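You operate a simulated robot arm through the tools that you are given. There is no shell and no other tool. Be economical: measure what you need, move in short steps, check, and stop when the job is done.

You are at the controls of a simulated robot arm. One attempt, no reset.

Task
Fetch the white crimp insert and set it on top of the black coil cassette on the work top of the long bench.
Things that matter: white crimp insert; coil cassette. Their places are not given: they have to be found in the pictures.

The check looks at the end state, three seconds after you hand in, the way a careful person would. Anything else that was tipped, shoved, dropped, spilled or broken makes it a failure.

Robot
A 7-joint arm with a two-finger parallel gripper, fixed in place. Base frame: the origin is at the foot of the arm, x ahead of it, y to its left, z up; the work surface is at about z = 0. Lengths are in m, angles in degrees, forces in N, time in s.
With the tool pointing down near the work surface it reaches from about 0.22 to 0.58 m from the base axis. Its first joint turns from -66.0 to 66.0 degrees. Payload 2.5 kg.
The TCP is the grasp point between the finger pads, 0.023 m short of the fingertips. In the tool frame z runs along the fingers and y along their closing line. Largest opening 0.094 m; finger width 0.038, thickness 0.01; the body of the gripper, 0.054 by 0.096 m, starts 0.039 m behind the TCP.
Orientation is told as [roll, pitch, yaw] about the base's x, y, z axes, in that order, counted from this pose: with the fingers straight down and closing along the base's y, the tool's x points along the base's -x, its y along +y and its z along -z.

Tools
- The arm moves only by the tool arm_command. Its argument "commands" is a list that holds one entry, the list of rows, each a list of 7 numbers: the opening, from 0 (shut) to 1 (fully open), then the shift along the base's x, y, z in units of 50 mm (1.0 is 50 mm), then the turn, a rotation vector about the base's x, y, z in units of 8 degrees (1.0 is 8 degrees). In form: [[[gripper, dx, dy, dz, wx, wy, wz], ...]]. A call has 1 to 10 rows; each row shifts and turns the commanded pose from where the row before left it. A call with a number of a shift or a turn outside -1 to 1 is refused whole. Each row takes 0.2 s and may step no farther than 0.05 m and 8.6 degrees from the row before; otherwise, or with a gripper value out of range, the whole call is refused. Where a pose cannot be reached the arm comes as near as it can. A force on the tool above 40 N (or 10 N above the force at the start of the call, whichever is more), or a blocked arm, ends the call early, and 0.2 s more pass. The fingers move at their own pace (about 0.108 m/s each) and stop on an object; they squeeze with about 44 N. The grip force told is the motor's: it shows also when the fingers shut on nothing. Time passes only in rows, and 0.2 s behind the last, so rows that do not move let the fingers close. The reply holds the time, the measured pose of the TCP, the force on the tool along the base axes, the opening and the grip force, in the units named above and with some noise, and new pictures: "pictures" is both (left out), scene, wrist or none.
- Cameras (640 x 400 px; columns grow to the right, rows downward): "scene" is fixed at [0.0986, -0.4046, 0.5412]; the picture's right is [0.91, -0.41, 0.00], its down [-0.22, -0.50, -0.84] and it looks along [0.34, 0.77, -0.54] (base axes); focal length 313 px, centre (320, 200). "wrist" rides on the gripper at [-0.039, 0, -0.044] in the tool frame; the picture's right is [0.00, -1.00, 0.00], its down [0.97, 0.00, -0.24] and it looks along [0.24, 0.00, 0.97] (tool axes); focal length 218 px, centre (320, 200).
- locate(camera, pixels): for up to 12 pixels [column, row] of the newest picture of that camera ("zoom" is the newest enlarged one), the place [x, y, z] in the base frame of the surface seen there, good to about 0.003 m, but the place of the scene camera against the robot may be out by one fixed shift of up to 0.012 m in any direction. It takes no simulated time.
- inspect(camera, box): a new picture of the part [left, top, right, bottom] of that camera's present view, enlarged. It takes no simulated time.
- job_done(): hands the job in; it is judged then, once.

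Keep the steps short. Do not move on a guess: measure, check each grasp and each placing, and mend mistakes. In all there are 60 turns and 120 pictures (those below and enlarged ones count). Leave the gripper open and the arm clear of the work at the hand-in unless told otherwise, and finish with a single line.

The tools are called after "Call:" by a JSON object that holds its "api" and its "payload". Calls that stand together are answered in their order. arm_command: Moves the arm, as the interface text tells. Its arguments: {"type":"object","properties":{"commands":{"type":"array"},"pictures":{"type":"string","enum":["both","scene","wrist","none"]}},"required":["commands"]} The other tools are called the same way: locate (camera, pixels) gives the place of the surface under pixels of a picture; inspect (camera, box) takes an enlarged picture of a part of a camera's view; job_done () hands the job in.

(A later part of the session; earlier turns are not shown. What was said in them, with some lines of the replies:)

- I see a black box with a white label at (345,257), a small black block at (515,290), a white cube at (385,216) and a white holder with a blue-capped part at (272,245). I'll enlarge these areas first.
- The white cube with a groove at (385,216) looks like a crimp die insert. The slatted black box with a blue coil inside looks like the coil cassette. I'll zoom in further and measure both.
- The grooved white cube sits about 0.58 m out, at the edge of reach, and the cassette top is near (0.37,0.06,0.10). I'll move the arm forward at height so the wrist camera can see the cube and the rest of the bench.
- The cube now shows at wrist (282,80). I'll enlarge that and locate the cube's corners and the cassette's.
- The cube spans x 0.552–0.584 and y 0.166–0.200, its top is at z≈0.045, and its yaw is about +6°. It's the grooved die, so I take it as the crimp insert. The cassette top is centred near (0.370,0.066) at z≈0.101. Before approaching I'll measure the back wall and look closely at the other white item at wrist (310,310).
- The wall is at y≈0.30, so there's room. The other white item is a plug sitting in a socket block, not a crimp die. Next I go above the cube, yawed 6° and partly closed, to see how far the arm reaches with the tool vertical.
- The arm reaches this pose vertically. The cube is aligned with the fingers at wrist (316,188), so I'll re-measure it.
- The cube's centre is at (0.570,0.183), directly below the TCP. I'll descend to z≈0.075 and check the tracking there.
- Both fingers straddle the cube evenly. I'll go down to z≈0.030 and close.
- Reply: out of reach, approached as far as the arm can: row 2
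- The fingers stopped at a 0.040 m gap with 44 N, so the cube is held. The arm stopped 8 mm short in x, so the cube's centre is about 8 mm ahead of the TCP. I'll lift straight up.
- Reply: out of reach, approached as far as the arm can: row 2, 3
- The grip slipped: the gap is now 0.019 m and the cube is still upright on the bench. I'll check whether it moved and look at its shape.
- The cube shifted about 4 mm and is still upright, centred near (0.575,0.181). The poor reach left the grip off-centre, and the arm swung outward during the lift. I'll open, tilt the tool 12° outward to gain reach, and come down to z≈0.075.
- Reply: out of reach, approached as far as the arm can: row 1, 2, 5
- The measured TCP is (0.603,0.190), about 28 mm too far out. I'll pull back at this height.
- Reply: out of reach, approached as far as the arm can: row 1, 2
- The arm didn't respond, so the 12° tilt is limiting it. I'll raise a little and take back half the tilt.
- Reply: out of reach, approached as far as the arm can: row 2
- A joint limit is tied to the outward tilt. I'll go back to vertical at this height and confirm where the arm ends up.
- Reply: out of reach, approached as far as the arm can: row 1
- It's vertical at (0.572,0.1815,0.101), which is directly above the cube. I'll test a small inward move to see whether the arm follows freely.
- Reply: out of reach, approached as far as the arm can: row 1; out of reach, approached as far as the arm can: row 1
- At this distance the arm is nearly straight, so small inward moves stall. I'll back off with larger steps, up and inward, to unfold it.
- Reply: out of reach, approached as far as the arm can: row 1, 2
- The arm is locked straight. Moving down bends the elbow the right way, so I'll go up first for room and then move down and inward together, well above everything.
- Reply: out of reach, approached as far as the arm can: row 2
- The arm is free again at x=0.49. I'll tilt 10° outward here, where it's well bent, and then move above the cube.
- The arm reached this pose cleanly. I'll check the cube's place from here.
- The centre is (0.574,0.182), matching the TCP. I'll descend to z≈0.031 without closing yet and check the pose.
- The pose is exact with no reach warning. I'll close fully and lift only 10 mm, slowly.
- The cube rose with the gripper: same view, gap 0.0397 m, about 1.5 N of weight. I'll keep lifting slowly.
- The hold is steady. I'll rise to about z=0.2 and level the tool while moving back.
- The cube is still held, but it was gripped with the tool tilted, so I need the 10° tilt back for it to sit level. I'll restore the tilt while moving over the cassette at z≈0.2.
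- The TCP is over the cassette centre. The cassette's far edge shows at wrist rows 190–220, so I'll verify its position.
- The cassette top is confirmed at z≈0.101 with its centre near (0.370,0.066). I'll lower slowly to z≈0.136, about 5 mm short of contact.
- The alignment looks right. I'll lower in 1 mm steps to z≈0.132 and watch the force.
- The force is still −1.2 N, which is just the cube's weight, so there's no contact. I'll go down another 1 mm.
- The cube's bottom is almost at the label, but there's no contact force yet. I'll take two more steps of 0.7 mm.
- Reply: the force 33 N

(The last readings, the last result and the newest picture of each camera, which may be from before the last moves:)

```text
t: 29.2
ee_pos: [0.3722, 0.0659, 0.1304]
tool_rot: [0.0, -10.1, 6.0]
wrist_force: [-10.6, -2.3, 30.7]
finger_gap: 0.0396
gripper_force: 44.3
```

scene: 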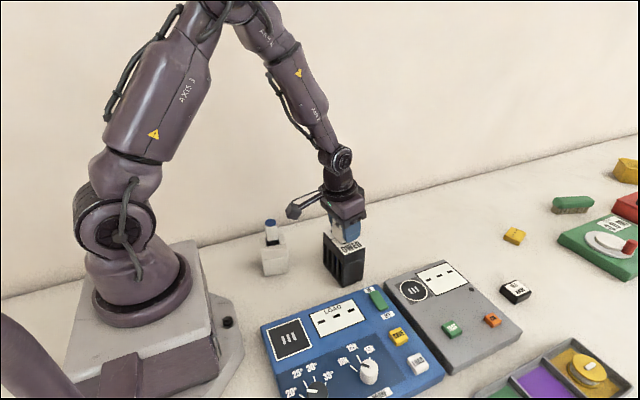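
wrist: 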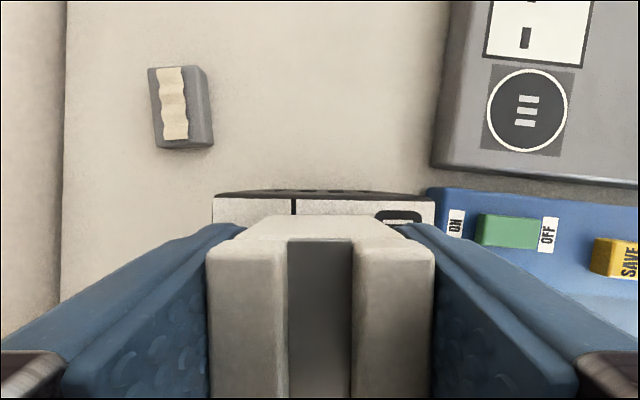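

Contact is clear: 9.5 N after the first step, then 31 N. I'll ease up 0.75 mm and open gently to about 0.065 m so the fingers stay over the cassette top.

Call:
{"api": "arm_command", "payload": {"commands": [[[0, 0, 0, 0.015, 0, 0, 0], [0, 0, 0, 0.005, 0, 0, 0], [0.45, 0, 0, 0, 0, 0, 0], [0.55, 0, 0, 0, 0, 0, 0], [0.65, 0, 0, 0, 0, 0, 0], [0.7, 0, 0, 0, 0, 0, 0], [0.7, 0, 0, 0, 0, 0, 0]]]}}

Call:
{"api": "inspect", "payload": {"camera": "scene", "box": [310, 190, 390, 290]}}

```text
t: 30.8
ee_pos: [0.3707, 0.0671, 0.1294]
tool_rot: [0.0, -10.0, 6.1]
wrist_force: [-0.8, -0.5, 0.3]
finger_gap: 0.0658
gripper_force: 0.0
```

scene: 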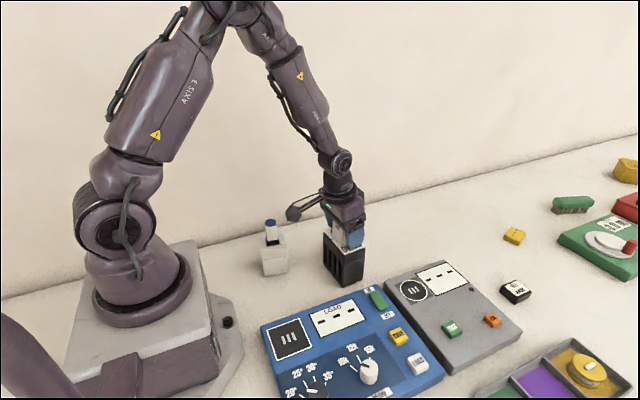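
wrist: 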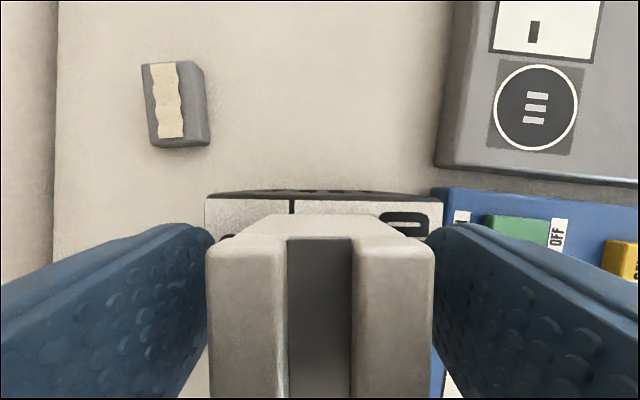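

```text
4.00 times, centred on (350, 240) of scene
```

zoom: 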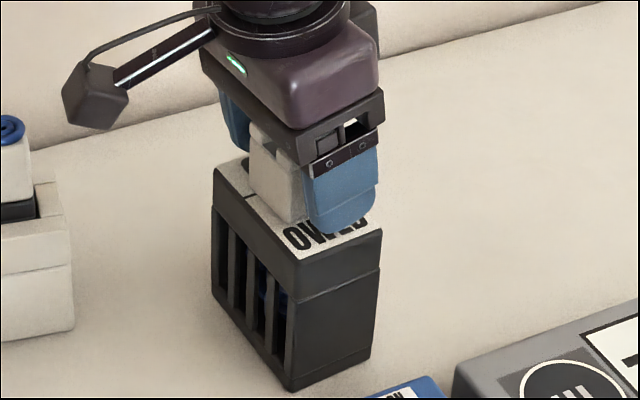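

The fingers are free of the cube and it sits level on the cassette. I'll retreat straight up.

Call:
{"api": "arm_command", "payload": {"commands": [[[0.7, 0, 0, 0.2, 0, 0, 0], [0.7, 0, 0, 0.5, 0, 0, 0], [0.7, 0, 0, 0.8, 0, 0, 0], [0.7, 0, 0, 0.9, 0, 0, 0], [0.9, 0, 0, 0.9, 0, 0, 0], [0.9, 0, 0, 0, -0.065, 0.62, 0], [0.9, 0, 0, 0, -0.065, 0.62, 0], [0.9, 0, 0, 0, 0, 0, 0]]]}}

Call:
{"api": "inspect", "payload": {"camera": "scene", "box": [310, 190, 390, 290]}}

```text
t: 32.6
ee_pos: [0.3703, 0.0668, 0.2965]
tool_rot: [-0.1, 0.0, 6.2]
wrist_force: [-0.4, -0.7, -0.9]
finger_gap: 0.0844
gripper_force: 0.2
```

scene: 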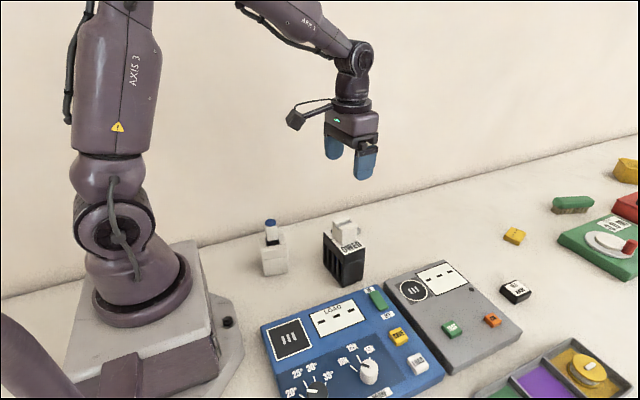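
wrist: 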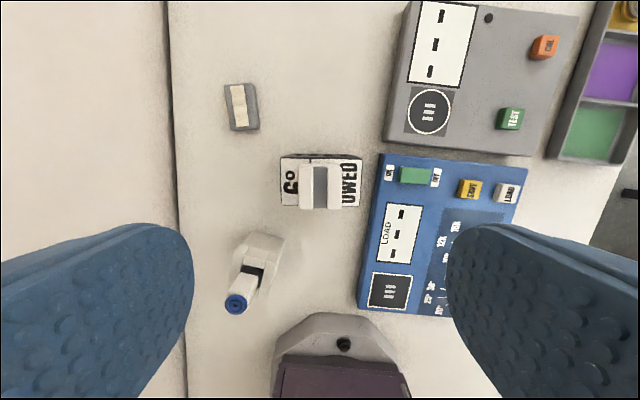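

```text
4.00 times, centred on (350, 240) of scene
```

zoom: 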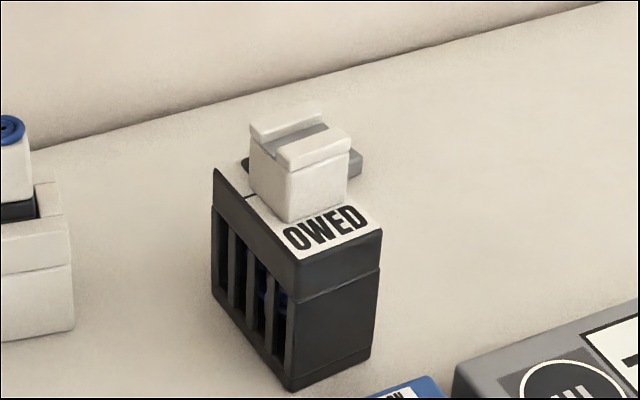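

The insert stands level and centred on the cassette, nothing else has moved, and the arm is clear with the gripper open. I'm handing in.

Call:
{"api": "job_done", "payload": {}}

```text
The job is handed in.
```

The white crimp insert (the grooved white block) is on top of the black coil cassette, standing level. It slipped from the first grip and moved about 4 mm, and the second grip held. Nothing else was disturbed.
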